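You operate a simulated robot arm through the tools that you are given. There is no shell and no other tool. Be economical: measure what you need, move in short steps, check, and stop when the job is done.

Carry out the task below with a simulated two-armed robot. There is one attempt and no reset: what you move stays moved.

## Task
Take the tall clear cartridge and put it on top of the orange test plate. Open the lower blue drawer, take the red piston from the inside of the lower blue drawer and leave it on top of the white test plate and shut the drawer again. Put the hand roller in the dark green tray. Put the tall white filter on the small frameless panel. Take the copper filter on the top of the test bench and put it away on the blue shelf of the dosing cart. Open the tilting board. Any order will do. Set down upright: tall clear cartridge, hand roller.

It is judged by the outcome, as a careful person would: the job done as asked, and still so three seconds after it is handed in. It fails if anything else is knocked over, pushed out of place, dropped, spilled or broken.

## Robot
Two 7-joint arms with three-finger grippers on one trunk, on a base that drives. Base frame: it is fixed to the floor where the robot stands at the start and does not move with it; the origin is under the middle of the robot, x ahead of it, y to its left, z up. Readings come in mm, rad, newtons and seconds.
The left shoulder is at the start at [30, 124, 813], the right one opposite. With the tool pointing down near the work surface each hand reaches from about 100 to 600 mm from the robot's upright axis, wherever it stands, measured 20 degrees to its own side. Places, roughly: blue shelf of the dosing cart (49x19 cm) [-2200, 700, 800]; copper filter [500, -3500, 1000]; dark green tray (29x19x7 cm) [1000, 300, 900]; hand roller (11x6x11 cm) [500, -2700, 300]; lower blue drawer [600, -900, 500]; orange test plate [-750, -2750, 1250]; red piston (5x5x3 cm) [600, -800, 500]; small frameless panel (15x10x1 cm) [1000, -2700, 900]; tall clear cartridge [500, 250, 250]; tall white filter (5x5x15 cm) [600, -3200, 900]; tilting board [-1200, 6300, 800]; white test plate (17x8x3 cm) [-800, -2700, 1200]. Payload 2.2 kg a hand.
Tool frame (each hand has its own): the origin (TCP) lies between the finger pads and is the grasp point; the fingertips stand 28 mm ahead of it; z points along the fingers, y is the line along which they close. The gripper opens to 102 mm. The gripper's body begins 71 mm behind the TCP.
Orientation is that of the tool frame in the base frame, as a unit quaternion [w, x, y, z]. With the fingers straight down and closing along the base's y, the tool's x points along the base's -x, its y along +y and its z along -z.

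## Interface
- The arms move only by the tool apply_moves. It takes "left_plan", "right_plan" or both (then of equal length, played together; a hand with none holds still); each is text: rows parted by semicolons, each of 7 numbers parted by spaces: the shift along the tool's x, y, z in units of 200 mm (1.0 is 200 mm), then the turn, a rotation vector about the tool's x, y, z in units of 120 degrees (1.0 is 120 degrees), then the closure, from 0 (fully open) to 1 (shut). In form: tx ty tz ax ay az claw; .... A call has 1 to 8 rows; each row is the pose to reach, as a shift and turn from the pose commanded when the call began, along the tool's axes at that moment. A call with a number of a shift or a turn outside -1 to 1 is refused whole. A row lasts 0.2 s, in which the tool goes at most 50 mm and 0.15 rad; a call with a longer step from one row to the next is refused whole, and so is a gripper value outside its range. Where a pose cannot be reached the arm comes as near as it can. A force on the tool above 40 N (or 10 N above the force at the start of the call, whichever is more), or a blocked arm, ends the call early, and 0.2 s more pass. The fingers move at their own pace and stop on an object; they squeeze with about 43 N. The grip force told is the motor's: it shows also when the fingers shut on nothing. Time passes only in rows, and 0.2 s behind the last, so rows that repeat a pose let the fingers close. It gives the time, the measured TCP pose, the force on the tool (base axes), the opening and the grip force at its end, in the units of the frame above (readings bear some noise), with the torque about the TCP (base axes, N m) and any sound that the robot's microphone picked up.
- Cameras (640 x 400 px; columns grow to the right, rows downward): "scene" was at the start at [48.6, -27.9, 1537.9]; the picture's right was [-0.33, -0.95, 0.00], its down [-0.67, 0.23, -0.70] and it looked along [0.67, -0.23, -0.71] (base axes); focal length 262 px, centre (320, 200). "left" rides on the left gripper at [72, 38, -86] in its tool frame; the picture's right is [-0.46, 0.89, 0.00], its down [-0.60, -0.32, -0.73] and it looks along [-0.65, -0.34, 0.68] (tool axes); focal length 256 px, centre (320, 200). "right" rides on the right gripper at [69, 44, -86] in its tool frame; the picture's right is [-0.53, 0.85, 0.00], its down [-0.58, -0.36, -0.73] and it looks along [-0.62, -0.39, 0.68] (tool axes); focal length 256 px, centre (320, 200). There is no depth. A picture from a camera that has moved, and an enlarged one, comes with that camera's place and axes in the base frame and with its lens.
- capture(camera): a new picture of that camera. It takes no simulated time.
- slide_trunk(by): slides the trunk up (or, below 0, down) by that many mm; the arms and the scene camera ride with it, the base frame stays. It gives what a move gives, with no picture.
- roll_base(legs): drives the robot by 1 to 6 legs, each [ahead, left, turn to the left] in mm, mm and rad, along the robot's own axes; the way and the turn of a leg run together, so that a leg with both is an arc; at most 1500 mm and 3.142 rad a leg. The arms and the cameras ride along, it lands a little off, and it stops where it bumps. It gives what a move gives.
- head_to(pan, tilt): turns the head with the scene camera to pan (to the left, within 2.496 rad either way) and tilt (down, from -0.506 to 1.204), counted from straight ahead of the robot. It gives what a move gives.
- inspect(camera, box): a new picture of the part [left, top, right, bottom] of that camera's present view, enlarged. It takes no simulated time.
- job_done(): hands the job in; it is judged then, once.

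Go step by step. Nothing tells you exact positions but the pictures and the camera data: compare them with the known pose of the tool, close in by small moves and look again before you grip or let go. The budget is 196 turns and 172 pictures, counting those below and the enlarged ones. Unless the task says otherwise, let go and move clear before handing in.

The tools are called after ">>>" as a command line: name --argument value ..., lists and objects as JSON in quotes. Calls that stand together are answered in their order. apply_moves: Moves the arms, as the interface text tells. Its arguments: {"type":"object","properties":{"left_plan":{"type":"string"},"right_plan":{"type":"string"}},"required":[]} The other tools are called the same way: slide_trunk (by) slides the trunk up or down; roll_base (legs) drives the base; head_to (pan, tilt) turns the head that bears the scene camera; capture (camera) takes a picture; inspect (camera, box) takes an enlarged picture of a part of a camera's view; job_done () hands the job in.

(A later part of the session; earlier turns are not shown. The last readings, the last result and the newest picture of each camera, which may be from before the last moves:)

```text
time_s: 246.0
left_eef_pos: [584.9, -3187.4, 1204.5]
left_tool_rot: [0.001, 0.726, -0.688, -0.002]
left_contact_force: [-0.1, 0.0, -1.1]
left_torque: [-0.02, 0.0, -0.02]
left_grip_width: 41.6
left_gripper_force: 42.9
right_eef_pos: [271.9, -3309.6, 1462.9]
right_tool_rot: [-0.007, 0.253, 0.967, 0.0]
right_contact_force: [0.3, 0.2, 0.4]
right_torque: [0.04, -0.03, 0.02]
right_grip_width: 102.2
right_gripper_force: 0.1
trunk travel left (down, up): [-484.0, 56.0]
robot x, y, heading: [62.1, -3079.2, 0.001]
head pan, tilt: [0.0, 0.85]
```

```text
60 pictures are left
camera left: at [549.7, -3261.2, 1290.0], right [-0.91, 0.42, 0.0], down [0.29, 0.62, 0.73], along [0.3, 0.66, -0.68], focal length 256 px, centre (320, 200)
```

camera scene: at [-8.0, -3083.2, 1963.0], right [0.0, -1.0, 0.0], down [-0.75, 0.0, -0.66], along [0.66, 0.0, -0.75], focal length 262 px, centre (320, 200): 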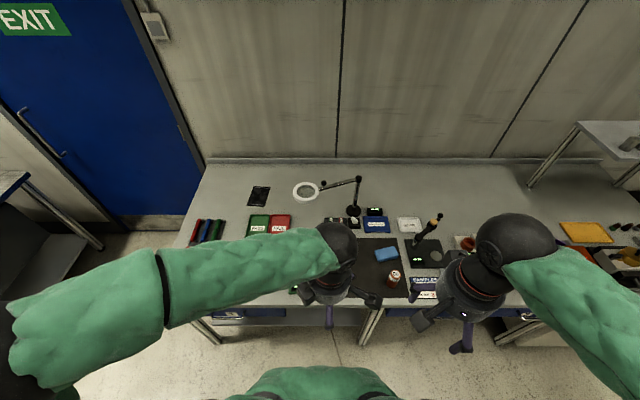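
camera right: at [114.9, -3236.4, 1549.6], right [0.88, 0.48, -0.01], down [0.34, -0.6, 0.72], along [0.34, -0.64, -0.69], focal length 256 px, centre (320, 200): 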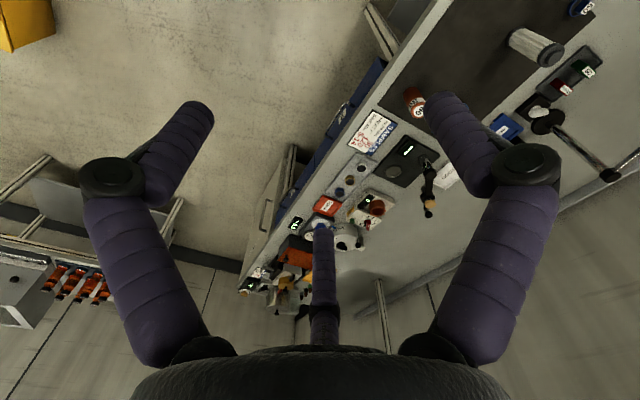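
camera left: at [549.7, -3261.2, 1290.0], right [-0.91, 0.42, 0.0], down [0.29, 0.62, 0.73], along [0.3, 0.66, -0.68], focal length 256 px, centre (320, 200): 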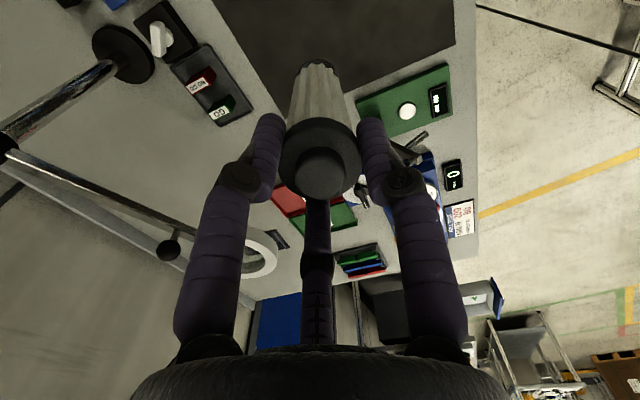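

White filter in the left hand. The panel is deep on the bench, so I'll swing the left arm out to the left, then turn the robot right so its left shoulder faces the bench.

>>> apply_moves --left_plan "-0.2 0 0 0 0 0 1; -0.4 0 0 0 0 0 1; -0.6 0 0 0 0 0 1; -0.8 0 0 0 0 0 1; -1 0 0 0 0 0 1"

>>> apply_moves --left_plan "-0.2 0 0 0 0 0 1; -0.4 0 0 0 0 0 1; -0.6 0 0 0 0 0 1; -0.8 0 0 0 0 0 1; -1 0 0 0 0 0 1"

>>> apply_moves --left_plan "-0.2 0 0 0 0 0 1; -0.4 0 0 0 0 0 1; -0.6 0 0 0 0 0 1; -0.8 0.1 0 0 0 0 1; -0.95 0.2 0 0 0 0 1"

>>> roll_base --legs '[[0, 280, 0], [0, 0, -0.8]]'

>>> capture --camera "scene"

>>> capture --camera "left"

```text
time_s: 247.2
left_eef_pos: [573.3, -2987.4, 1205.0]
left_tool_rot: [0.001, 0.725, -0.688, -0.001]
left_contact_force: [0.4, -0.4, -0.6]
left_torque: [-0.01, 0.01, -0.03]
left_grip_width: 41.3
left_gripper_force: 43.0
right_eef_pos: [272.0, -3308.8, 1461.4]
right_tool_rot: [-0.007, 0.253, 0.967, -0.001]
right_contact_force: [-0.4, -0.7, -0.2]
right_torque: [-0.02, -0.02, -0.01]
right_grip_width: 101.9
right_gripper_force: 0.1
trunk travel left (down, up): [-484.0, 56.0]
robot x, y, heading: [59.5, -3082.8, 0.001]
head pan, tilt: [0.0, 0.85]
```

```text
time_s: 248.4
left_eef_pos: [561.5, -2786.0, 1201.8]
left_tool_rot: [0.002, 0.726, -0.688, -0.001]
left_contact_force: [0.0, -1.3, -0.4]
left_torque: [-0.06, -0.02, 0.02]
left_grip_width: 41.3
left_gripper_force: 42.7
right_eef_pos: [272.5, -3306.8, 1461.3]
right_tool_rot: [-0.007, 0.253, 0.967, 0.0]
right_contact_force: [0.3, 0.2, -0.3]
right_torque: [-0.02, 0.0, -0.01]
right_grip_width: 101.8
right_gripper_force: 0.2
trunk travel left (down, up): [-484.0, 56.0]
robot x, y, heading: [63.0, -3086.6, 0.003]
head pan, tilt: [0.0, 0.85]
```

```text
time_s: 249.6
left_eef_pos: [510.2, -2600.0, 1202.6]
left_tool_rot: [0.001, 0.725, -0.688, -0.001]
left_contact_force: [-0.6, 0.7, -0.7]
left_torque: [-0.01, 0.04, 0.0]
left_grip_width: 41.4
left_gripper_force: 42.6
right_eef_pos: [272.2, -3309.2, 1462.2]
right_tool_rot: [-0.007, 0.253, 0.967, 0.0]
right_contact_force: [0.0, -1.2, 0.5]
right_torque: [0.04, 0.01, -0.02]
right_grip_width: 101.9
right_gripper_force: 0.2
trunk travel left (down, up): [-484.0, 56.0]
robot x, y, heading: [62.6, -3082.4, -0.002]
head pan, tilt: [0.0, 0.85]
```

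```text
time_s: 253.6
left_eef_pos: [720.0, -2793.1, 1201.6]
left_tool_rot: [-0.001, -0.4, 0.916, 0.001]
left_contact_force: [0.1, 0.1, -0.6]
left_torque: [0.0, 0.01, 0.0]
left_grip_width: 41.1
left_gripper_force: 43.1
right_eef_pos: [45.6, -3115.0, 1460.7]
right_tool_rot: [-0.006, 0.611, 0.792, 0.004]
right_contact_force: [0.5, 0.2, 0.0]
right_torque: [0.0, 0.02, 0.0]
right_grip_width: 102.0
right_gripper_force: 0.0
trunk travel left (down, up): [-484.0, 56.0]
robot x, y, heading: [62.3, -2805.5, -0.804]
head pan, tilt: [0.0, 0.85]
```

```text
59 pictures are left
camera scene: at [98.2, -2842.6, 1963.0], right [-0.72, -0.7, 0.0], down [-0.52, 0.54, -0.66], along [0.46, -0.47, -0.75], focal length 262 px, centre (320, 200)
```

scene: 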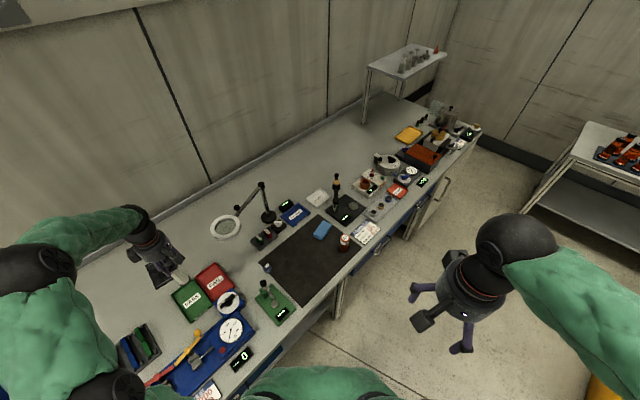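

```text
58 pictures are left
camera left: at [642.3, -2820.6, 1286.3], right [-0.33, 0.94, 0.0], down [0.64, 0.23, 0.73], along [0.69, 0.24, -0.68], focal length 256 px, centre (320, 200)
```

left: 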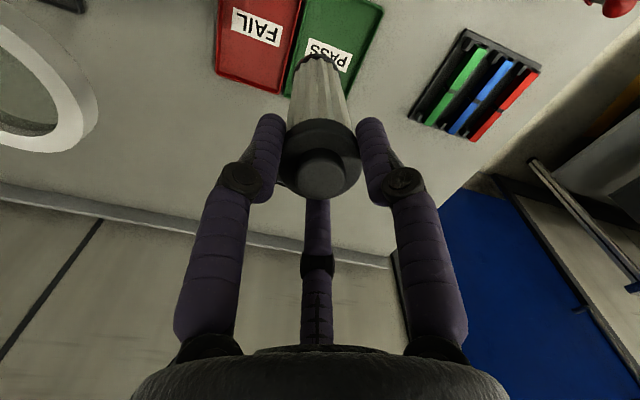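

>>> roll_base --legs '[[60, 62, 0]]'

>>> head_to --pan 0.85 --tilt 0.7

>>> capture --camera "scene"

```text
time_s: 254.7
left_eef_pos: [806.0, -2791.9, 1201.7]
left_tool_rot: [0.0, -0.4, 0.916, 0.002]
left_contact_force: [0.1, 0.0, -1.1]
left_torque: [-0.01, 0.0, 0.01]
left_grip_width: 41.2
left_gripper_force: 43.1
right_eef_pos: [131.2, -3116.0, 1462.0]
right_tool_rot: [-0.006, 0.609, 0.793, 0.003]
right_contact_force: [0.2, 0.8, -0.1]
right_torque: [0.03, 0.02, -0.01]
right_grip_width: 102.0
right_gripper_force: 0.0
trunk travel left (down, up): [-484.0, 56.0]
robot x, y, heading: [149.0, -2805.3, -0.798]
head pan, tilt: [0.0, 0.85]
```

```text
time_s: 255.8
left_eef_pos: [804.7, -2793.0, 1201.5]
left_tool_rot: [-0.001, -0.401, 0.916, 0.001]
left_contact_force: [0.0, 0.0, -1.1]
left_torque: [-0.01, 0.01, -0.01]
left_grip_width: 40.9
left_gripper_force: 43.2
right_eef_pos: [130.8, -3115.7, 1462.0]
right_tool_rot: [-0.006, 0.609, 0.793, 0.003]
right_contact_force: [0.4, -0.2, 0.3]
right_torque: [-0.01, 0.01, 0.0]
right_grip_width: 102.0
right_gripper_force: 0.1
trunk travel left (down, up): [-484.0, 56.0]
robot x, y, heading: [153.1, -2809.2, -0.803]
head pan, tilt: [0.85, 0.7]
```

```text
57 pictures are left
camera scene: at [214.3, -2782.2, 1975.2], right [0.05, -1.0, 0.0], down [-0.64, -0.03, -0.76], along [0.76, 0.04, -0.64], focal length 262 px, centre (320, 200)
```

scene: 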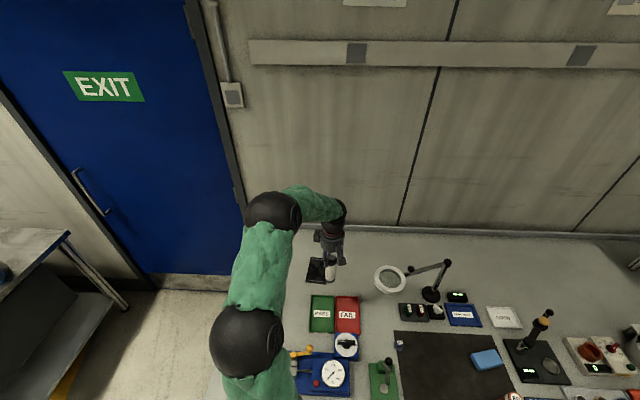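

Panel confirmed near (960,−2725). Extend the arm toward it while lowering a bit.

>>> apply_moves --left_plan "-0.17 -0.06 0.1 0 0 0 1; -0.35 -0.12 0.2 0 0 0 1; -0.52 -0.18 0.3 0 0 0 1; -0.69 -0.245 0.4 0 0 0 1; -0.69 -0.245 0.4 0 0 0 1"

>>> capture --camera "left"

>>> inspect --camera "scene" --box '[260, 220, 380, 295]'

```text
time_s: 257.1
left_eef_pos: [931.2, -2725.2, 1122.1]
left_tool_rot: [0.0, -0.4, 0.917, 0.001]
left_contact_force: [-0.4, 0.4, -0.9]
left_torque: [0.02, -0.03, 0.0]
left_grip_width: 40.8
left_gripper_force: 42.9
right_eef_pos: [128.9, -3116.0, 1461.2]
right_tool_rot: [-0.005, 0.609, 0.793, 0.003]
right_contact_force: [-0.6, -0.2, -0.2]
right_torque: [0.02, -0.02, -0.01]
right_grip_width: 101.9
right_gripper_force: 0.0
trunk travel left (down, up): [-484.0, 56.0]
robot x, y, heading: [150.3, -2809.2, -0.802]
head pan, tilt: [0.85, 0.7]
```

```text
56 pictures are left
camera left: at [855.0, -2753.1, 1207.7], right [-0.33, 0.94, 0.0], down [0.64, 0.23, 0.73], along [0.69, 0.25, -0.68], focal length 256 px, centre (320, 200)
```

left: 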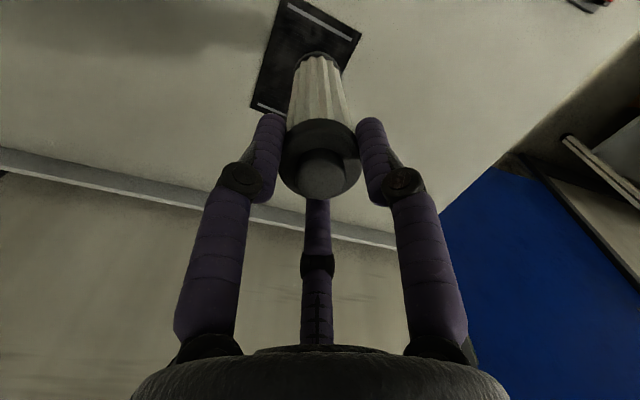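

```text
5.33 times, centred on (320, 258) of scene
camera zoom: at [211.0, -2782.4, 1975.4], right [0.05, -1.0, 0.0], down [-0.64, -0.03, -0.77], along [0.76, 0.04, -0.64], focal length 1399 px, centre (320, -107)
```

zoom: 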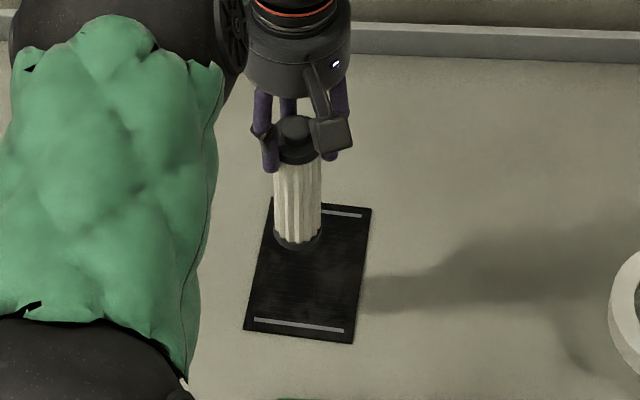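

>>> apply_moves --left_plan "-0.063 -0.105 0.1 0 0 0 1; -0.063 -0.105 0.25 0 0 0 1; -0.063 -0.105 0.4 0 0 0 1; -0.063 -0.105 0.48 0 0 0 1"

>>> inspect --camera "scene" --box '[260, 220, 380, 295]'

```text
time_s: 258.1
left_eef_pos: [957.9, -2727.8, 1026.4]
left_tool_rot: [0.0, -0.4, 0.917, 0.002]
left_contact_force: [0.6, -0.3, 0.4]
left_torque: [0.0, 0.04, -0.02]
left_grip_width: 40.8
left_gripper_force: 42.7
right_eef_pos: [131.1, -3116.0, 1461.0]
right_tool_rot: [-0.006, 0.61, 0.792, 0.002]
right_contact_force: [0.6, -0.3, -0.6]
right_torque: [-0.01, -0.01, 0.0]
right_grip_width: 102.0
right_gripper_force: 0.1
trunk travel left (down, up): [-484.0, 56.0]
robot x, y, heading: [145.2, -2807.4, -0.799]
head pan, tilt: [0.85, 0.7]
```

```text
5.33 times, centred on (320, 258) of scene
camera zoom: at [213.9, -2782.2, 1975.3], right [0.05, -1.0, 0.0], down [-0.64, -0.03, -0.76], along [0.76, 0.04, -0.64], focal length 1399 px, centre (320, -107)
```

zoom: 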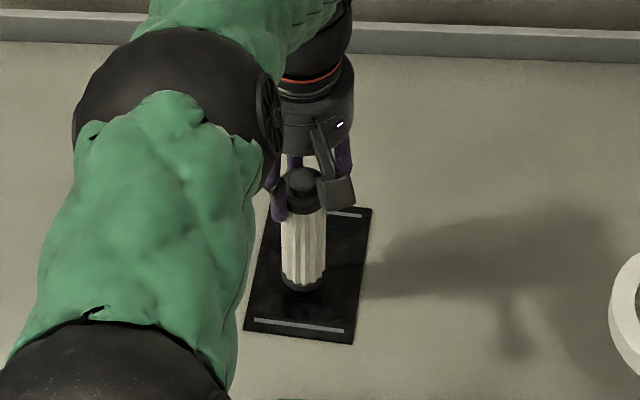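

Centred over the panel. Lower in small steps to contact.

>>> apply_moves --left_plan "0 0 0.02 0 0 0 1; 0 0 0.04 0 0 0 1"

>>> apply_moves --left_plan "0 0 0.015 0 0 0 1; 0 0 0.03 0 0 0 1"

>>> apply_moves --left_plan "0 0 0.015 0 0 0 1; 0 0 0.03 0 0 0 1"

```text
time_s: 258.6
left_eef_pos: [955.5, -2728.3, 1016.2]
left_tool_rot: [0.0, -0.401, 0.916, 0.001]
left_contact_force: [0.0, 0.4, 0.3]
left_torque: [0.0, -0.01, 0.02]
left_grip_width: 40.6
left_gripper_force: 43.2
right_eef_pos: [130.7, -3116.0, 1460.9]
right_tool_rot: [-0.007, 0.609, 0.793, 0.003]
right_contact_force: [0.0, -0.1, 0.3]
right_torque: [-0.03, -0.01, -0.02]
right_grip_width: 102.4
right_gripper_force: 0.0
trunk travel left (down, up): [-484.0, 56.0]
robot x, y, heading: [143.0, -2803.9, -0.8]
head pan, tilt: [0.85, 0.7]
```

```text
time_s: 259.2
left_eef_pos: [957.3, -2728.3, 1012.9]
left_tool_rot: [0.0, -0.4, 0.917, 0.002]
left_contact_force: [0.0, 0.2, -1.4]
left_torque: [-0.01, -0.02, 0.01]
left_grip_width: 40.6
left_gripper_force: 42.9
right_eef_pos: [129.8, -3115.0, 1462.3]
right_tool_rot: [-0.007, 0.61, 0.793, 0.003]
right_contact_force: [-0.7, -0.6, 0.2]
right_torque: [0.01, 0.02, 0.02]
right_grip_width: 101.9
right_gripper_force: 0.0
trunk travel left (down, up): [-484.0, 56.0]
robot x, y, heading: [147.6, -2803.3, -0.798]
head pan, tilt: [0.85, 0.7]
```

```text
time_s: 259.9
left_eef_pos: [957.2, -2728.2, 1004.9]
left_tool_rot: [-0.001, -0.401, 0.916, 0.002]
left_contact_force: [-0.4, 0.6, -0.2]
left_torque: [0.01, 0.01, 0.01]
left_grip_width: 40.8
left_gripper_force: 43.2
right_eef_pos: [130.5, -3115.4, 1461.2]
right_tool_rot: [-0.007, 0.609, 0.793, 0.003]
right_contact_force: [-0.1, -0.2, -0.5]
right_torque: [-0.01, 0.0, 0.01]
right_grip_width: 102.1
right_gripper_force: 0.0
trunk travel left (down, up): [-484.0, 56.0]
robot x, y, heading: [153.4, -2804.2, -0.802]
head pan, tilt: [0.85, 0.7]
```

>>> apply_moves --left_plan "0 0 0.015 0 0 0 1; 0 0 0.03 0 0 0 1"

>>> apply_moves --left_plan "0 0 0.015 0 0 0 1; 0 0 0.03 0 0 0 1"

>>> inspect --camera "scene" --box '[280, 232, 360, 282]'

```text
time_s: 260.4
left_eef_pos: [959.6, -2728.3, 1003.3]
left_tool_rot: [0.003, -0.402, 0.916, 0.0]
left_contact_force: [-0.8, 3.9, 18.9]
left_torque: [0.34, 0.29, 0.0]
left_grip_width: 40.8
left_gripper_force: 42.5
right_eef_pos: [128.2, -3116.0, 1462.3]
right_tool_rot: [-0.006, 0.61, 0.792, 0.004]
right_contact_force: [-0.6, -0.3, 0.7]
right_torque: [-0.04, -0.03, -0.01]
right_grip_width: 102.0
right_gripper_force: 0.1
trunk travel left (down, up): [-484.0, 56.0]
robot x, y, heading: [149.6, -2807.6, -0.803]
head pan, tilt: [0.85, 0.7]
```

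```text
time_s: 261.1
left_eef_pos: [961.1, -2728.1, 1000.9]
left_tool_rot: [0.007, -0.402, 0.916, -0.002]
left_contact_force: [6.1, 1.7, 34.6]
left_torque: [0.15, -0.44, 0.03]
left_grip_width: 40.5
left_gripper_force: 43.2
right_eef_pos: [127.1, -3115.6, 1462.3]
right_tool_rot: [-0.006, 0.61, 0.792, 0.004]
right_contact_force: [-0.1, 0.7, -0.3]
right_torque: [0.02, 0.01, 0.0]
right_grip_width: 102.1
right_gripper_force: 0.0
trunk travel left (down, up): [-484.0, 56.0]
robot x, y, heading: [151.9, -2804.9, -0.799]
head pan, tilt: [0.85, 0.7]
```

```text
8.00 times, centred on (320, 257) of scene
camera zoom: at [209.0, -2782.4, 1975.7], right [0.05, -1.0, 0.0], down [-0.64, -0.03, -0.77], along [0.77, 0.04, -0.64], focal length 2098 px, centre (320, -256)
```

zoom: 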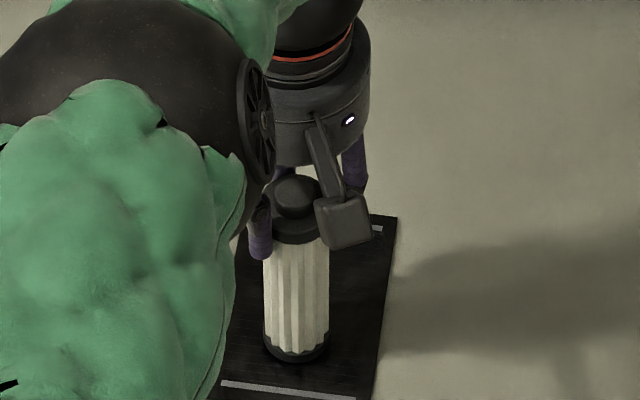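

Standing on the panel. Ease up slightly, release, and rise.

>>> apply_moves --left_plan "0 0 -0.02 0 0 0 1; 0 0 -0.02 0 0 0 0.5; 0 0 -0.02 0 0 0 0.3; 0 0 -0.02 0 0 0 0.1; 0 0 -0.2 0 0 0 0.1; 0 0 -0.4 0 0 0 0.1; 0 0 -0.6 0 0 0 0.1; 0 0 -0.8 0 0 0 0.1"

>>> apply_moves --left_plan "0.2 0.1 0 0 0 0 0; 0.4 0.2 -0.05 0 0 0 0; 0.6 0.3 -0.1 0 0 0 0; 0.8 0.35 -0.15 0 0 0 0; 1 0.4 -0.2 0 0 0 0"

>>> inspect --camera "scene" --box '[240, 200, 400, 300]'

```text
time_s: 262.9
left_eef_pos: [956.5, -2728.4, 1154.2]
left_tool_rot: [-0.002, -0.4, 0.916, 0.001]
left_contact_force: [-0.9, -0.2, -1.1]
left_torque: [-0.03, -0.07, -0.09]
left_grip_width: 92.0
left_gripper_force: 0.0
right_eef_pos: [128.7, -3117.2, 1461.7]
right_tool_rot: [-0.006, 0.61, 0.792, 0.004]
right_contact_force: [0.5, 0.6, 0.0]
right_torque: [-0.02, -0.04, 0.01]
right_grip_width: 101.8
right_gripper_force: 0.1
trunk travel left (down, up): [-484.0, 56.0]
robot x, y, heading: [149.3, -2807.4, -0.798]
head pan, tilt: [0.85, 0.7]
```

```text
time_s: 264.1
left_eef_pos: [759.5, -2822.4, 1192.8]
left_tool_rot: [0.001, -0.401, 0.916, 0.001]
left_contact_force: [-0.8, -0.6, 0.0]
left_torque: [0.02, 0.0, 0.03]
left_grip_width: 102.2
left_gripper_force: 0.2
right_eef_pos: [128.8, -3116.7, 1462.1]
right_tool_rot: [-0.005, 0.61, 0.792, 0.004]
right_contact_force: [-0.6, -0.5, 1.1]
right_torque: [-0.03, -0.01, 0.0]
right_grip_width: 101.9
right_gripper_force: 0.0
trunk travel left (down, up): [-484.0, 56.0]
robot x, y, heading: [147.3, -2806.0, -0.799]
head pan, tilt: [0.85, 0.7]
```

```text
4.00 times, centred on (320, 250) of scene
camera zoom: at [211.3, -2782.8, 1975.4], right [0.05, -1.0, 0.0], down [-0.64, -0.03, -0.77], along [0.76, 0.04, -0.64], focal length 1049 px, centre (320, 0)
```

zoom: 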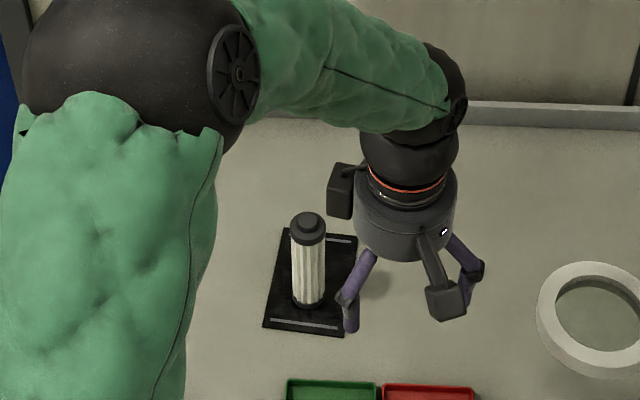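

White filter stands on the panel. Back off, straighten and go to the copper filter with the right hand.

>>> roll_base --legs '[[-63, -65, 0], [0, 0, 0.8], [0, -395, 0]]'

>>> apply_moves --right_plan "-0.15 0.08 0.1 0 0 0 0; -0.3 0.17 0.25 0 0 0 0; -0.45 0.25 0.4 0 0 0 0; -0.6 0.33 0.55 0 0 0 0; -0.75 0.4 0.75 0 0 0 0; -0.75 0.4 0.95 0 0 0 0"

>>> capture --camera "right"

```text
time_s: 269.3
left_eef_pos: [493.0, -2760.5, 1191.6]
left_tool_rot: [0.001, 0.727, -0.687, -0.002]
left_contact_force: [-0.2, -0.7, -0.9]
left_torque: [0.03, 0.0, -0.04]
left_grip_width: 102.0
left_gripper_force: 0.1
right_eef_pos: [266.1, -3419.0, 1461.4]
right_tool_rot: [-0.008, 0.252, 0.968, 0.0]
right_contact_force: [-0.1, 0.5, 0.0]
right_torque: [-0.01, 0.0, -0.01]
right_grip_width: 102.1
right_gripper_force: 0.1
trunk travel left (down, up): [-484.0, 56.0]
robot x, y, heading: [57.9, -3192.6, 0.007]
head pan, tilt: [0.85, 0.7]
```

```text
refused: row 5 steps farther than a row can; nothing moved
```

```text
51 pictures are left
camera right: at [229.0, -3347.0, 1549.6], right [0.88, 0.48, -0.01], down [0.34, -0.6, 0.72], along [0.34, -0.64, -0.69], focal length 256 px, centre (320, 200)
```

right: 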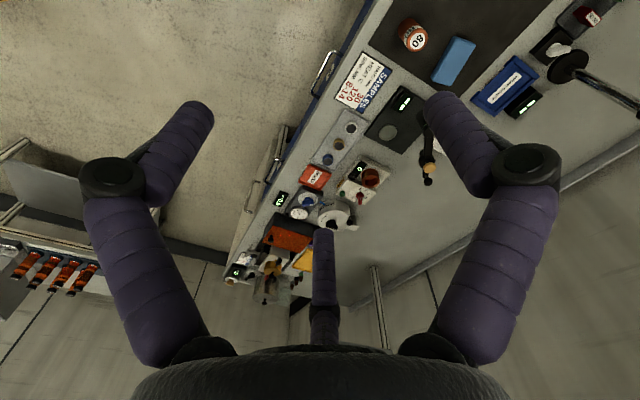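

>>> apply_moves --right_plan "-0.155 0.12 0.1 0 0 0 0; -0.31 0.24 0.2 0 0 0 0; -0.465 0.36 0.3 0 0 0 0; -0.62 0.48 0.4 0 0 0 0; -0.776 0.6 0.5 0 0 0 0"

>>> apply_moves --right_plan "0 0 0.2 0 0 0 0; 0 0 0.4 0 0 0 0; 0 0 0.6 0 0 0 0; 0 0 0.8 0 0 0 0; 0 0 1 0 0 0 0"

>>> apply_moves --right_plan "0 0 0.2 0 0 0 0; 0 0 0.4 0 0 0 0; 0 0 0.5 0 0 0 0"

>>> capture --camera "right"

```text
time_s: 270.5
left_eef_pos: [495.5, -2761.4, 1191.8]
left_tool_rot: [0.001, 0.727, -0.687, -0.002]
left_contact_force: [0.4, -0.2, -1.0]
left_torque: [-0.04, 0.0, -0.03]
left_grip_width: 102.3
left_gripper_force: 0.1
right_eef_pos: [459.4, -3388.7, 1358.5]
right_tool_rot: [-0.009, 0.252, 0.968, 0.001]
right_contact_force: [0.6, 0.0, -0.5]
right_torque: [0.02, 0.03, -0.01]
right_grip_width: 101.8
right_gripper_force: 0.1
trunk travel left (down, up): [-484.0, 56.0]
robot x, y, heading: [55.6, -3191.4, 0.001]
head pan, tilt: [0.85, 0.7]
```

```text
time_s: 271.7
left_eef_pos: [493.4, -2760.6, 1192.4]
left_tool_rot: [0.001, 0.726, -0.688, -0.002]
left_contact_force: [-0.8, -0.5, -0.5]
left_torque: [0.0, 0.0, 0.02]
left_grip_width: 102.1
left_gripper_force: 0.2
right_eef_pos: [457.2, -3385.7, 1156.7]
right_tool_rot: [-0.007, 0.251, 0.968, 0.001]
right_contact_force: [-0.1, 0.2, 0.1]
right_torque: [0.0, 0.01, -0.03]
right_grip_width: 102.1
right_gripper_force: 0.1
trunk travel left (down, up): [-484.0, 56.0]
robot x, y, heading: [59.7, -3193.1, 0.006]
head pan, tilt: [0.85, 0.7]
```

```text
time_s: 272.5
left_eef_pos: [492.9, -2760.5, 1191.9]
left_tool_rot: [0.001, 0.727, -0.687, -0.001]
left_contact_force: [-0.7, 0.0, 0.6]
left_torque: [0.04, 0.02, 0.01]
left_grip_width: 102.0
left_gripper_force: 0.1
right_eef_pos: [456.2, -3388.1, 1058.9]
right_tool_rot: [-0.007, 0.252, 0.968, 0.001]
right_contact_force: [0.6, 0.4, -0.3]
right_torque: [0.0, 0.0, 0.0]
right_grip_width: 101.9
right_gripper_force: 0.0
trunk travel left (down, up): [-484.0, 56.0]
robot x, y, heading: [55.6, -3194.0, 0.003]
head pan, tilt: [0.85, 0.7]
```

```text
50 pictures are left
camera right: at [418.8, -3315.6, 1146.9], right [0.88, 0.48, -0.01], down [0.34, -0.6, 0.72], along [0.34, -0.64, -0.69], focal length 256 px, centre (320, 200)
```

right: 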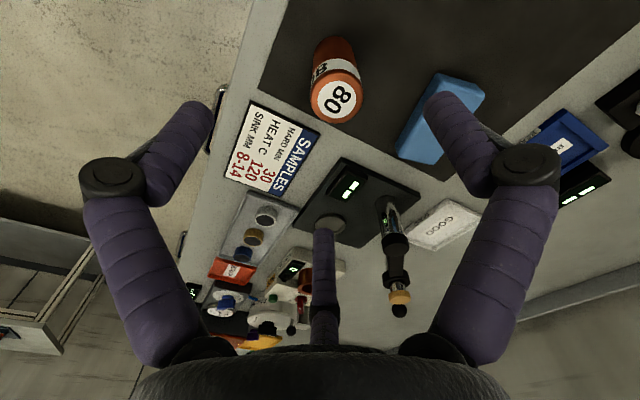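

>>> apply_moves --right_plan "-0.01 0.056 0.15 0 0 0 0; -0.01 0.056 0.35 0 0 0 0; -0.01 0.056 0.53 0 0 0 0; -0.01 0.056 0.53 0 0 0 0.4; -0.01 0.056 0.53 0 0 0 0.8; -0.01 0.056 0.53 0 0 0 1; -0.01 0.056 0.53 0 0 0 1; -0.01 0.056 0.53 0 0 0 1"

>>> apply_moves --right_plan "0 0 -0.2 0 0 0 1; 0 0 -0.4 0 0 0 1; 0 0 -0.6 0 0 0 1; 0 0 -0.8 0 0 0 1; 0 0 -1 0 0 0 1"

>>> capture --camera "right"

```text
time_s: 274.3
left_eef_pos: [493.6, -2761.8, 1191.5]
left_tool_rot: [0.001, 0.726, -0.687, -0.001]
left_contact_force: [0.2, -0.4, 0.2]
left_torque: [0.02, 0.03, -0.02]
left_grip_width: 102.0
left_gripper_force: 0.0
right_eef_pos: [460.8, -3379.7, 953.8]
right_tool_rot: [-0.006, 0.252, 0.968, 0.001]
right_contact_force: [3.2, -1.8, 6.2]
right_torque: [-0.06, -0.26, 0.0]
right_grip_width: 41.9
right_gripper_force: 42.6
trunk travel left (down, up): [-484.0, 56.0]
robot x, y, heading: [58.1, -3190.7, 0.003]
head pan, tilt: [0.85, 0.7]
```

```text
time_s: 275.5
left_eef_pos: [491.8, -2761.1, 1192.6]
left_tool_rot: [0.0, 0.727, -0.687, 0.0]
left_contact_force: [-1.3, 0.3, 0.5]
left_torque: [0.0, 0.02, 0.01]
left_grip_width: 101.9
left_gripper_force: 0.0
right_eef_pos: [463.0, -3377.8, 1153.7]
right_tool_rot: [-0.008, 0.251, 0.968, 0.001]
right_contact_force: [-1.0, 0.4, -0.8]
right_torque: [0.01, -0.01, 0.0]
right_grip_width: 41.9
right_gripper_force: 43.1
trunk travel left (down, up): [-484.0, 56.0]
robot x, y, heading: [56.8, -3191.7, 0.004]
head pan, tilt: [0.85, 0.7]
```

```text
49 pictures are left
camera right: at [425.1, -3305.7, 1242.0], right [0.88, 0.48, -0.01], down [0.34, -0.6, 0.72], along [0.34, -0.64, -0.69], focal length 256 px, centre (320, 200)
```

right: 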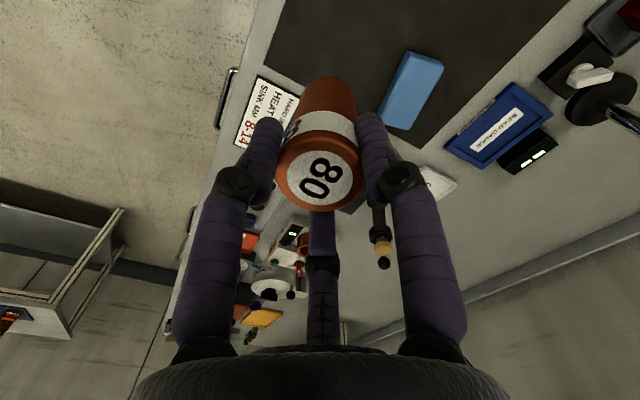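

Copper filter in the right hand. Next the roller on the lower shelf: back off, fold the hands in, and lower the trunk.

>>> roll_base --legs '[[-230, 0, 0]]'

>>> apply_moves --left_plan "0.18 0.09 0 0 0 0 0; 0.36 0.18 0 0 0 0 0; 0.55 0.27 0 0 0 0 0; 0.74 0.36 0 0 0 0 0; 0.925 0.45 0 0 0 0 0" --right_plan "0.11 -0.1 -0.1 0 0 0 1; 0.23 -0.2 -0.2 0 0 0 1; 0.35 -0.3 -0.3 0 0 0 1; 0.46 -0.4 -0.4 0 0 0 1; 0.58 -0.5 -0.5 0 0 0 1"

>>> slide_trunk --by -484

>>> roll_base --legs '[[0, 300, 0]]'

>>> capture --camera "left"

```text
time_s: 277.2
left_eef_pos: [258.3, -2761.0, 1190.1]
left_tool_rot: [0.001, 0.728, -0.686, -0.001]
left_contact_force: [0.3, 0.7, 0.2]
left_torque: [0.01, -0.03, -0.01]
left_grip_width: 101.9
left_gripper_force: 0.0
right_eef_pos: [230.7, -3379.0, 1153.7]
right_tool_rot: [-0.007, 0.25, 0.968, 0.0]
right_contact_force: [-0.2, -0.2, -2.0]
right_torque: [0.01, 0.02, 0.0]
right_grip_width: 42.0
right_gripper_force: 42.8
trunk travel left (down, up): [-484.0, 56.0]
robot x, y, heading: [-177.0, -3194.4, 0.011]
head pan, tilt: [0.85, 0.7]
```

```text
time_s: 278.4
left_eef_pos: [174.7, -2952.9, 1190.4]
left_tool_rot: [0.001, 0.727, -0.686, -0.001]
left_contact_force: [-0.2, -0.1, -0.4]
left_torque: [-0.02, -0.06, 0.01]
left_grip_width: 101.8
left_gripper_force: 0.1
right_eef_pos: [79.8, -3415.7, 1256.0]
right_tool_rot: [-0.007, 0.25, 0.968, 0.001]
right_contact_force: [-0.5, -0.1, -1.1]
right_torque: [-0.03, -0.02, -0.01]
right_grip_width: 41.6
right_gripper_force: 43.0
trunk travel left (down, up): [-484.0, 56.0]
robot x, y, heading: [-177.8, -3193.3, 0.008]
head pan, tilt: [0.85, 0.7]
```

```text
refused: -484 is not a number from -400 to 400
```

```text
time_s: 280.4
left_eef_pos: [177.9, -2662.9, 1189.3]
left_tool_rot: [0.001, 0.726, -0.687, -0.002]
left_contact_force: [0.0, 0.6, 0.4]
left_torque: [-0.01, 0.03, 0.0]
left_grip_width: 101.7
left_gripper_force: 0.0
right_eef_pos: [79.8, -3125.3, 1256.3]
right_tool_rot: [-0.008, 0.252, 0.968, 0.0]
right_contact_force: [-0.2, 0.7, -1.0]
right_torque: [0.01, -0.02, -0.02]
right_grip_width: 42.3
right_gripper_force: 42.6
trunk travel left (down, up): [-484.0, 56.0]
robot x, y, heading: [-181.0, -2903.1, -0.0]
head pan, tilt: [0.85, 0.7]
```

```text
48 pictures are left
camera left: at [143.7, -2738.0, 1274.3], right [-0.91, 0.42, 0.0], down [0.29, 0.62, 0.73], along [0.3, 0.66, -0.68], focal length 256 px, centre (320, 200)
```

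left: 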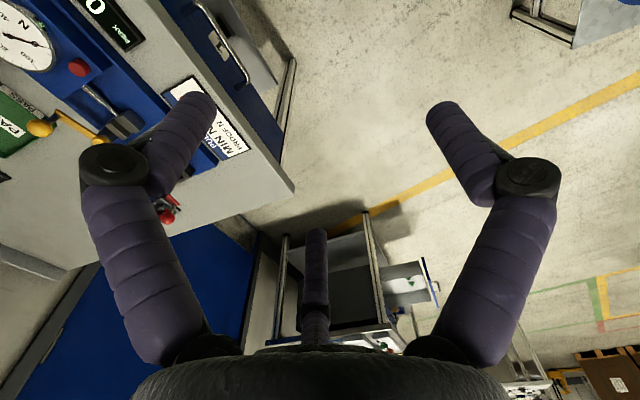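

>>> slide_trunk --by -300

>>> slide_trunk --by -184

>>> apply_moves --left_plan "0 0 0.1 0 0 0.07 0; 0 0 0.2 0 0 0.14 0; 0 0 0.3 0 0 0.21 0; 0 0 0.4 0 0 0.28 0; 0 0 0.5 0 0 0.35 0; 0 0 0.6 0 0 0.42 0; 0 0 0.7 0 0 0.49 0; 0 0 0.8 0 0 0.56 0"

>>> apply_moves --left_plan "0 0 0.1 0 0 0.07 0; 0 0 0.15 0 0 0.14 0; 0 0 0.2 0 0 0.21 0"

>>> capture --camera "left"

```text
time_s: 283.4
left_eef_pos: [177.5, -2663.6, 889.7]
left_tool_rot: [0.0, 0.726, -0.687, -0.002]
left_contact_force: [0.0, 0.3, -0.5]
left_torque: [0.0, -0.01, -0.02]
left_grip_width: 101.8
left_gripper_force: 0.1
right_eef_pos: [79.8, -3126.4, 957.0]
right_tool_rot: [-0.006, 0.253, 0.967, 0.0]
right_contact_force: [-0.4, -0.5, -2.1]
right_torque: [-0.04, 0.01, -0.01]
right_grip_width: 41.9
right_gripper_force: 43.0
trunk travel left (down, up): [-184.0, 356.0]
robot x, y, heading: [-179.8, -2904.7, 0.004]
head pan, tilt: [0.85, 0.7]
```

```text
time_s: 285.4
left_eef_pos: [177.3, -2663.0, 704.9]
left_tool_rot: [0.001, 0.726, -0.688, -0.001]
left_contact_force: [0.8, 0.2, -0.4]
left_torque: [-0.03, -0.06, 0.01]
left_grip_width: 102.3
left_gripper_force: 0.0
right_eef_pos: [80.2, -3125.7, 773.8]
right_tool_rot: [-0.007, 0.252, 0.968, 0.0]
right_contact_force: [-0.2, -0.8, -0.5]
right_torque: [-0.02, 0.0, 0.01]
right_grip_width: 41.6
right_gripper_force: 43.1
trunk travel left (down, up): [0.0, 540.0]
robot x, y, heading: [-176.7, -2906.2, 0.001]
head pan, tilt: [0.85, 0.7]
```

```text
time_s: 287.2
left_eef_pos: [177.5, -2663.5, 545.1]
left_tool_rot: [-0.001, -0.223, 0.975, 0.001]
left_contact_force: [0.2, 0.7, 0.5]
left_torque: [-0.01, 0.0, -0.02]
left_grip_width: 102.0
left_gripper_force: 0.0
right_eef_pos: [80.3, -3126.1, 772.3]
right_tool_rot: [-0.006, 0.252, 0.968, 0.0]
right_contact_force: [1.0, 0.4, -1.2]
right_torque: [-0.01, 0.0, 0.03]
right_grip_width: 41.6
right_gripper_force: 43.0
trunk travel left (down, up): [0.0, 540.0]
robot x, y, heading: [-176.0, -2901.0, -0.003]
head pan, tilt: [0.85, 0.7]
```

```text
time_s: 288.0
left_eef_pos: [176.5, -2663.5, 504.7]
left_tool_rot: [-0.002, -0.005, 1.0, 0.0]
left_contact_force: [-1.1, -0.1, 0.1]
left_torque: [-0.03, 0.0, -0.01]
left_grip_width: 102.1
left_gripper_force: 0.1
right_eef_pos: [80.9, -3126.8, 772.4]
right_tool_rot: [-0.007, 0.252, 0.968, 0.0]
right_contact_force: [-0.2, 0.0, -1.8]
right_torque: [0.0, 0.02, -0.01]
right_grip_width: 41.5
right_gripper_force: 42.9
trunk travel left (down, up): [0.0, 540.0]
robot x, y, heading: [-179.2, -2902.8, 0.003]
head pan, tilt: [0.85, 0.7]
```

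```text
47 pictures are left
camera left: at [103.8, -2626.7, 590.8], right [0.46, 0.89, 0.0], down [0.61, -0.31, 0.73], along [0.65, -0.33, -0.68], focal length 256 px, centre (320, 200)
```

left: 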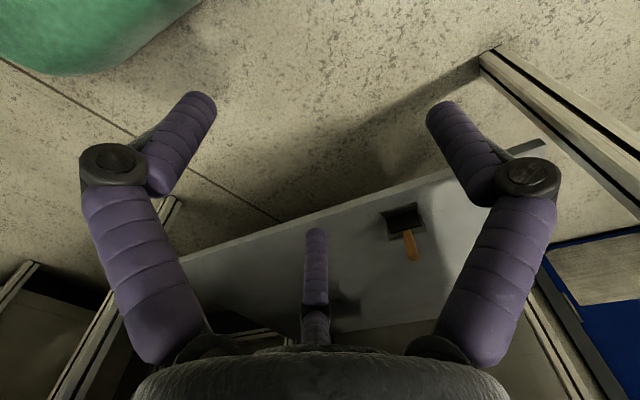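

The roller stands upright with its handle up at about (610,−2667), top z≈330. From here I can extend the left arm straight in under the bench.

>>> apply_moves --left_plan "-0.15 0 0.12 0 0 0 0; -0.3 0 0.24 0 0 0 0; -0.45 0 0.36 0 0 0 0; -0.6 0 0.48 0 0 0 0; -0.8 0 0.5 0 0 0 0"

>>> apply_moves --left_plan "-0.2 0 0 0 0 0 0; -0.4 0 0 0 0 0 0; -0.6 0 0 0 0 0 0; -0.8 0 0 0 0 0 0"

>>> capture --camera "left"

```text
time_s: 289.2
left_eef_pos: [335.0, -2663.4, 404.2]
left_tool_rot: [-0.002, -0.006, 1.0, 0.001]
left_contact_force: [0.7, -0.1, -0.1]
left_torque: [0.02, 0.01, 0.03]
left_grip_width: 102.0
left_gripper_force: 0.0
right_eef_pos: [80.8, -3125.9, 772.1]
right_tool_rot: [-0.006, 0.253, 0.968, 0.0]
right_contact_force: [-0.1, 0.2, -2.2]
right_torque: [0.04, 0.03, -0.03]
right_grip_width: 41.7
right_gripper_force: 43.6
trunk travel left (down, up): [0.0, 540.0]
robot x, y, heading: [-175.1, -2901.9, -0.0]
head pan, tilt: [0.85, 0.7]
```

```text
time_s: 290.4
left_eef_pos: [392.2, -2695.6, 326.8]
left_tool_rot: [-0.097, 0.008, 0.995, -0.025]
left_contact_force: [-3.1, -1.1, -3.6]
left_torque: [0.11, -0.12, -0.02]
left_grip_width: 102.0
left_gripper_force: 0.1
right_eef_pos: [80.0, -3124.8, 771.7]
right_tool_rot: [-0.008, 0.248, 0.969, 0.001]
right_contact_force: [1.1, -1.0, -1.5]
right_torque: [0.0, 0.04, 0.01]
right_grip_width: 41.5
right_gripper_force: 42.6
trunk travel left (down, up): [0.0, 540.0]
robot x, y, heading: [-181.7, -2905.4, 0.012]
head pan, tilt: [0.85, 0.7]
stopped in row 4 (left hand): the arm was blocked; the commanded pose is now the measured one
```

```text
46 pictures are left
camera left: at [338.5, -2652.3, 421.6], right [0.47, 0.87, -0.13], down [0.73, -0.3, 0.62], along [0.5, -0.38, -0.78], focal length 256 px, centre (320, 200)
```

left: 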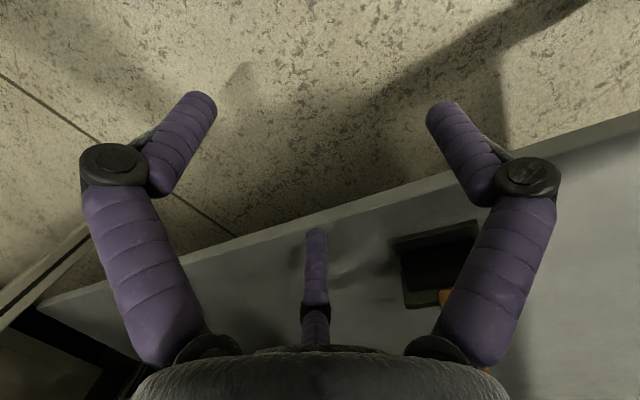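

Blocked by the forearm at the edge, as before; the extension must be done outside. I'll retract, move to where I can back up (y≈−3110), extend there, then drive in.

>>> apply_moves --left_plan "0.15 0 0 0 0 0 0; 0.3 0 0 0 -0.02 0 0; 0.45 0 0 0 -0.05 0 0; 0.6 0 0 0 -0.09 0 0; 0.8 0 0 0 -0.09 0 0"

>>> roll_base --legs '[[0, -215, -0.01], [-230, 0, 0]]'

>>> apply_moves --left_plan "-0.2 0.05 -0.1 0 0 0 0; -0.4 0.1 -0.2 0 0 0 0; -0.6 0.15 -0.3 0 0 0 0; -0.8 0.2 -0.35 0 0 0 0; -1 0.2 -0.4 0 0 0 0"

>>> apply_moves --left_plan "-0.2 0 0 0 -0.03 0 0; -0.4 0 0 0 -0.06 0 0; -0.6 0 0 0 -0.09 0 0; -0.8 0 0 0 -0.1 0 0; -1 0 0 0 -0.1 0 0"

```text
time_s: 291.6
left_eef_pos: [236.6, -2693.3, 359.4]
left_tool_rot: [0.004, 0.006, 1.0, -0.023]
left_contact_force: [-0.1, -0.7, -0.6]
left_torque: [0.03, 0.04, -0.01]
left_grip_width: 102.0
left_gripper_force: 0.0
right_eef_pos: [78.4, -3126.4, 772.3]
right_tool_rot: [-0.008, 0.249, 0.968, 0.0]
right_contact_force: [0.5, 0.8, -2.2]
right_torque: [-0.02, 0.04, 0.02]
right_grip_width: 41.5
right_gripper_force: 43.4
trunk travel left (down, up): [0.0, 540.0]
robot x, y, heading: [-181.2, -2903.2, 0.006]
head pan, tilt: [0.85, 0.7]
```

```text
time_s: 294.7
left_eef_pos: [9.3, -2918.5, 360.3]
left_tool_rot: [0.004, 0.01, 1.0, -0.023]
left_contact_force: [-0.7, 0.5, 0.1]
left_torque: [-0.01, 0.01, 0.01]
left_grip_width: 102.0
left_gripper_force: 0.0
right_eef_pos: [-152.9, -3349.3, 772.0]
right_tool_rot: [-0.007, 0.252, 0.968, 0.0]
right_contact_force: [0.4, 0.5, -1.8]
right_torque: [0.0, 0.03, -0.02]
right_grip_width: 41.4
right_gripper_force: 43.0
trunk travel left (down, up): [0.0, 540.0]
robot x, y, heading: [-411.2, -3121.4, -0.004]
head pan, tilt: [0.85, 0.7]
```

```text
time_s: 295.9
left_eef_pos: [208.9, -2879.5, 438.7]
left_tool_rot: [0.003, 0.011, 1.0, -0.024]
left_contact_force: [0.0, 1.2, -0.3]
left_torque: [-0.01, -0.04, -0.03]
left_grip_width: 101.8
left_gripper_force: 0.0
right_eef_pos: [-152.1, -3348.4, 771.7]
right_tool_rot: [-0.008, 0.252, 0.968, 0.0]
right_contact_force: [-1.0, -0.3, -1.8]
right_torque: [0.02, 0.05, 0.0]
right_grip_width: 41.5
right_gripper_force: 42.4
trunk travel left (down, up): [0.0, 540.0]
robot x, y, heading: [-408.9, -3128.5, 0.0]
head pan, tilt: [0.85, 0.7]
```

```text
time_s: 297.1
left_eef_pos: [348.6, -2894.3, 449.3]
left_tool_rot: [0.107, 0.008, 0.994, -0.024]
left_contact_force: [-0.2, -0.3, -0.5]
left_torque: [-0.02, 0.0, 0.02]
left_grip_width: 102.3
left_gripper_force: 0.0
left hand out of reach, approached as far as the arm can: row 4, 5
right_eef_pos: [-152.8, -3349.1, 772.0]
right_tool_rot: [-0.007, 0.253, 0.967, 0.0]
right_contact_force: [-0.4, 1.2, -2.5]
right_torque: [0.04, 0.0, 0.01]
right_grip_width: 41.3
right_gripper_force: 42.9
trunk travel left (down, up): [0.0, 540.0]
robot x, y, heading: [-410.5, -3126.8, -0.002]
head pan, tilt: [0.85, 0.7]
```

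>>> apply_moves --left_plan "0.06 0 0.12 0 0 0 0; 0.126 0 0.23 0 0 0 0; 0.126 0 0.25 0 0 0 0"

>>> roll_base --legs '[[200, 0, 0]]'

>>> capture --camera "left"

```text
time_s: 297.9
left_eef_pos: [328.8, -2899.3, 402.8]
left_tool_rot: [0.108, 0.008, 0.994, -0.025]
left_contact_force: [0.5, 0.0, 0.4]
left_torque: [0.01, -0.01, 0.05]
left_grip_width: 102.0
left_gripper_force: 0.2
left hand out of reach, approached as far as the arm can: row 1, 2, 3
right_eef_pos: [-152.9, -3350.2, 772.9]
right_tool_rot: [-0.007, 0.253, 0.967, 0.0]
right_contact_force: [0.7, 0.3, -0.6]
right_torque: [-0.01, 0.02, -0.04]
right_grip_width: 41.1
right_gripper_force: 43.7
trunk travel left (down, up): [0.0, 540.0]
robot x, y, heading: [-412.2, -3124.4, -0.002]
head pan, tilt: [0.85, 0.7]
```

```text
time_s: 299.5
left_eef_pos: [487.0, -2909.1, 350.6]
left_tool_rot: [0.065, 0.01, 0.997, -0.038]
left_contact_force: [-0.5, -0.1, -0.4]
left_torque: [0.0, 0.0, 0.01]
left_grip_width: 101.7
left_gripper_force: 0.1
right_eef_pos: [47.2, -3344.2, 773.6]
right_tool_rot: [-0.005, 0.251, 0.968, -0.002]
right_contact_force: [1.4, -0.6, -1.6]
right_torque: [0.01, 0.01, 0.03]
right_grip_width: 41.2
right_gripper_force: 42.7
trunk travel left (down, up): [0.0, 540.0]
robot x, y, heading: [-206.5, -3126.7, 0.007]
head pan, tilt: [0.85, 0.7]
```

```text
45 pictures are left
camera left: at [404.9, -2865.0, 422.9], right [0.48, 0.88, -0.01], down [0.5, -0.27, 0.83], along [0.72, -0.4, -0.56], focal length 256 px, centre (320, 200)
```

left: 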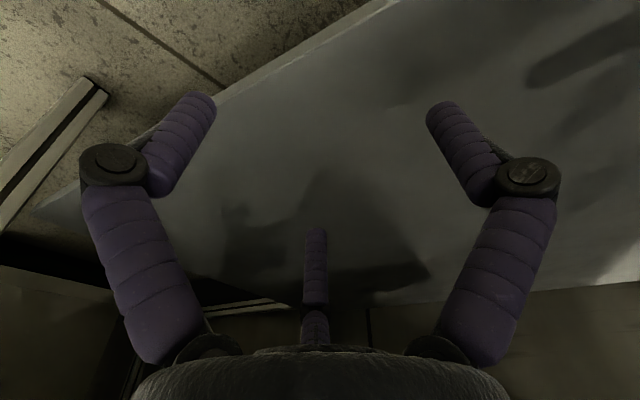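

A drawer hangs below the bench top here, so the ceiling is lower. I'll back out and pitch the fingers ~60° forward, so the wrist stays low, and take the handle from the front.

>>> roll_base --legs '[[-200, 0, 0]]'

>>> apply_moves --left_plan "0.1 0 0 0 -0.06 0 0; 0.2 0 0 0 -0.125 0 0; 0.3 0 0 0 -0.19 0 0; 0.4 0 0 0 -0.255 0 0; 0.5 0 0 0 -0.32 0 0; 0.5 0 0 0 -0.38 0 0; 0.5 0 0 0 -0.44 0 0"

>>> capture --camera "left"

```text
time_s: 301.1
left_eef_pos: [280.2, -2912.4, 349.5]
left_tool_rot: [0.064, 0.01, 0.997, -0.036]
left_contact_force: [0.5, 0.0, -0.6]
left_torque: [0.03, 0.02, 0.01]
left_grip_width: 101.7
left_gripper_force: 0.1
right_eef_pos: [-158.0, -3347.2, 772.8]
right_tool_rot: [-0.007, 0.25, 0.968, 0.0]
right_contact_force: [-0.2, 0.6, -0.9]
right_torque: [-0.02, 0.01, 0.0]
right_grip_width: 41.2
right_gripper_force: 43.3
trunk travel left (down, up): [0.0, 540.0]
robot x, y, heading: [-415.1, -3128.0, 0.005]
head pan, tilt: [0.85, 0.7]
```

```text
time_s: 302.7
left_eef_pos: [180.0, -2910.2, 339.0]
left_tool_rot: [0.502, -0.008, 0.864, -0.037]
left_contact_force: [-0.4, 0.4, 0.6]
left_torque: [-0.01, 0.04, 0.0]
left_grip_width: 101.9
left_gripper_force: 0.1
left hand out of reach, approached as far as the arm can: row 1, 2, 3
right_eef_pos: [-157.4, -3349.0, 772.1]
right_tool_rot: [-0.007, 0.25, 0.968, 0.001]
right_contact_force: [-0.5, -0.5, -0.7]
right_torque: [0.03, 0.01, -0.02]
right_grip_width: 41.2
right_gripper_force: 43.0
trunk travel left (down, up): [0.0, 540.0]
robot x, y, heading: [-416.5, -3129.8, 0.007]
head pan, tilt: [0.85, 0.7]
```

```text
44 pictures are left
camera left: at [70.2, -2872.0, 314.6], right [0.25, 0.91, 0.34], down [-0.34, -0.25, 0.91], along [0.91, -0.34, 0.25], focal length 256 px, centre (320, 200)
```

left: 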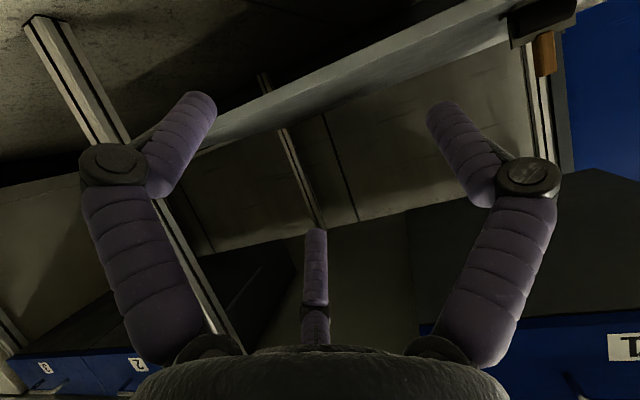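

Pitched pose works and the roller is visible: handle at about (537,−2661), z 300–355. Drive in ahead, then strafe left in front of it.

>>> roll_base --legs '[[215, 0, 0], [0, 240, 0]]'

>>> capture --camera "left"

```text
time_s: 305.8
left_eef_pos: [399.2, -2670.1, 337.8]
left_tool_rot: [0.501, -0.008, 0.865, -0.036]
left_contact_force: [-1.0, 0.3, -0.4]
left_torque: [0.02, 0.02, -0.03]
left_grip_width: 102.1
left_gripper_force: 0.1
right_eef_pos: [61.8, -3108.0, 771.3]
right_tool_rot: [-0.007, 0.251, 0.968, 0.0]
right_contact_force: [0.7, -0.2, -1.4]
right_torque: [-0.03, 0.02, -0.01]
right_grip_width: 41.1
right_gripper_force: 43.1
trunk travel left (down, up): [0.0, 540.0]
robot x, y, heading: [-195.4, -2884.1, 0.008]
head pan, tilt: [0.85, 0.7]
```

```text
43 pictures are left
camera left: at [288.2, -2631.5, 313.9], right [0.25, 0.91, 0.34], down [-0.34, -0.25, 0.91], along [0.91, -0.34, 0.25], focal length 256 px, centre (320, 200)
```

left: 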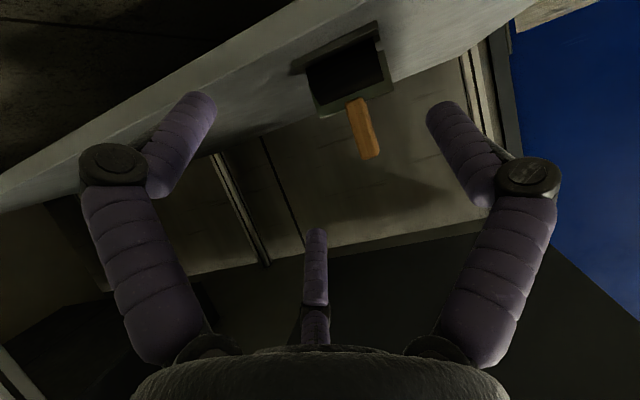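

Handle at (538,−2660), z 301–354. Pre-close jaws to ~66 mm, raise slightly, and advance.

>>> apply_moves --left_plan "-0.035 0 -0.02 0 0 0 0.2; -0.035 0 -0.02 0 0 0 0.35; -0.035 0 -0.02 0 0 0 0.35"

>>> roll_base --legs '[[128, 0, -0.005]]'

>>> capture --camera "left"

```text
time_s: 306.6
left_eef_pos: [397.5, -2669.7, 346.2]
left_tool_rot: [0.501, -0.008, 0.865, -0.037]
left_contact_force: [0.2, -0.4, -0.1]
left_torque: [-0.01, 0.03, 0.02]
left_grip_width: 66.3
left_gripper_force: 0.0
right_eef_pos: [62.2, -3107.6, 771.4]
right_tool_rot: [-0.007, 0.251, 0.968, 0.0]
right_contact_force: [1.0, 0.4, -1.4]
right_torque: [0.03, 0.0, 0.0]
right_grip_width: 41.2
right_gripper_force: 43.0
trunk travel left (down, up): [0.0, 540.0]
robot x, y, heading: [-197.9, -2884.0, 0.008]
head pan, tilt: [0.85, 0.7]
```

```text
time_s: 307.8
left_eef_pos: [525.6, -2672.2, 345.4]
left_tool_rot: [0.501, -0.005, 0.865, -0.038]
left_contact_force: [-0.7, 0.4, 0.5]
left_torque: [0.01, 0.02, 0.01]
left_grip_width: 66.2
left_gripper_force: 0.0
right_eef_pos: [187.2, -3108.1, 773.1]
right_tool_rot: [-0.007, 0.253, 0.967, 0.0]
right_contact_force: [0.5, -0.4, -1.9]
right_torque: [0.0, -0.01, 0.0]
right_grip_width: 41.1
right_gripper_force: 43.0
trunk travel left (down, up): [0.0, 540.0]
robot x, y, heading: [-70.5, -2885.0, 0.002]
head pan, tilt: [0.85, 0.7]
```

```text
42 pictures are left
camera left: at [415.4, -2632.6, 322.0], right [0.26, 0.9, 0.34], down [-0.34, -0.24, 0.91], along [0.9, -0.35, 0.25], focal length 256 px, centre (320, 200)
```

left: 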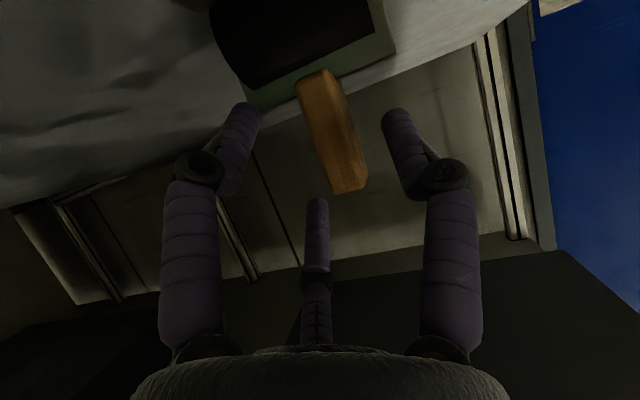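

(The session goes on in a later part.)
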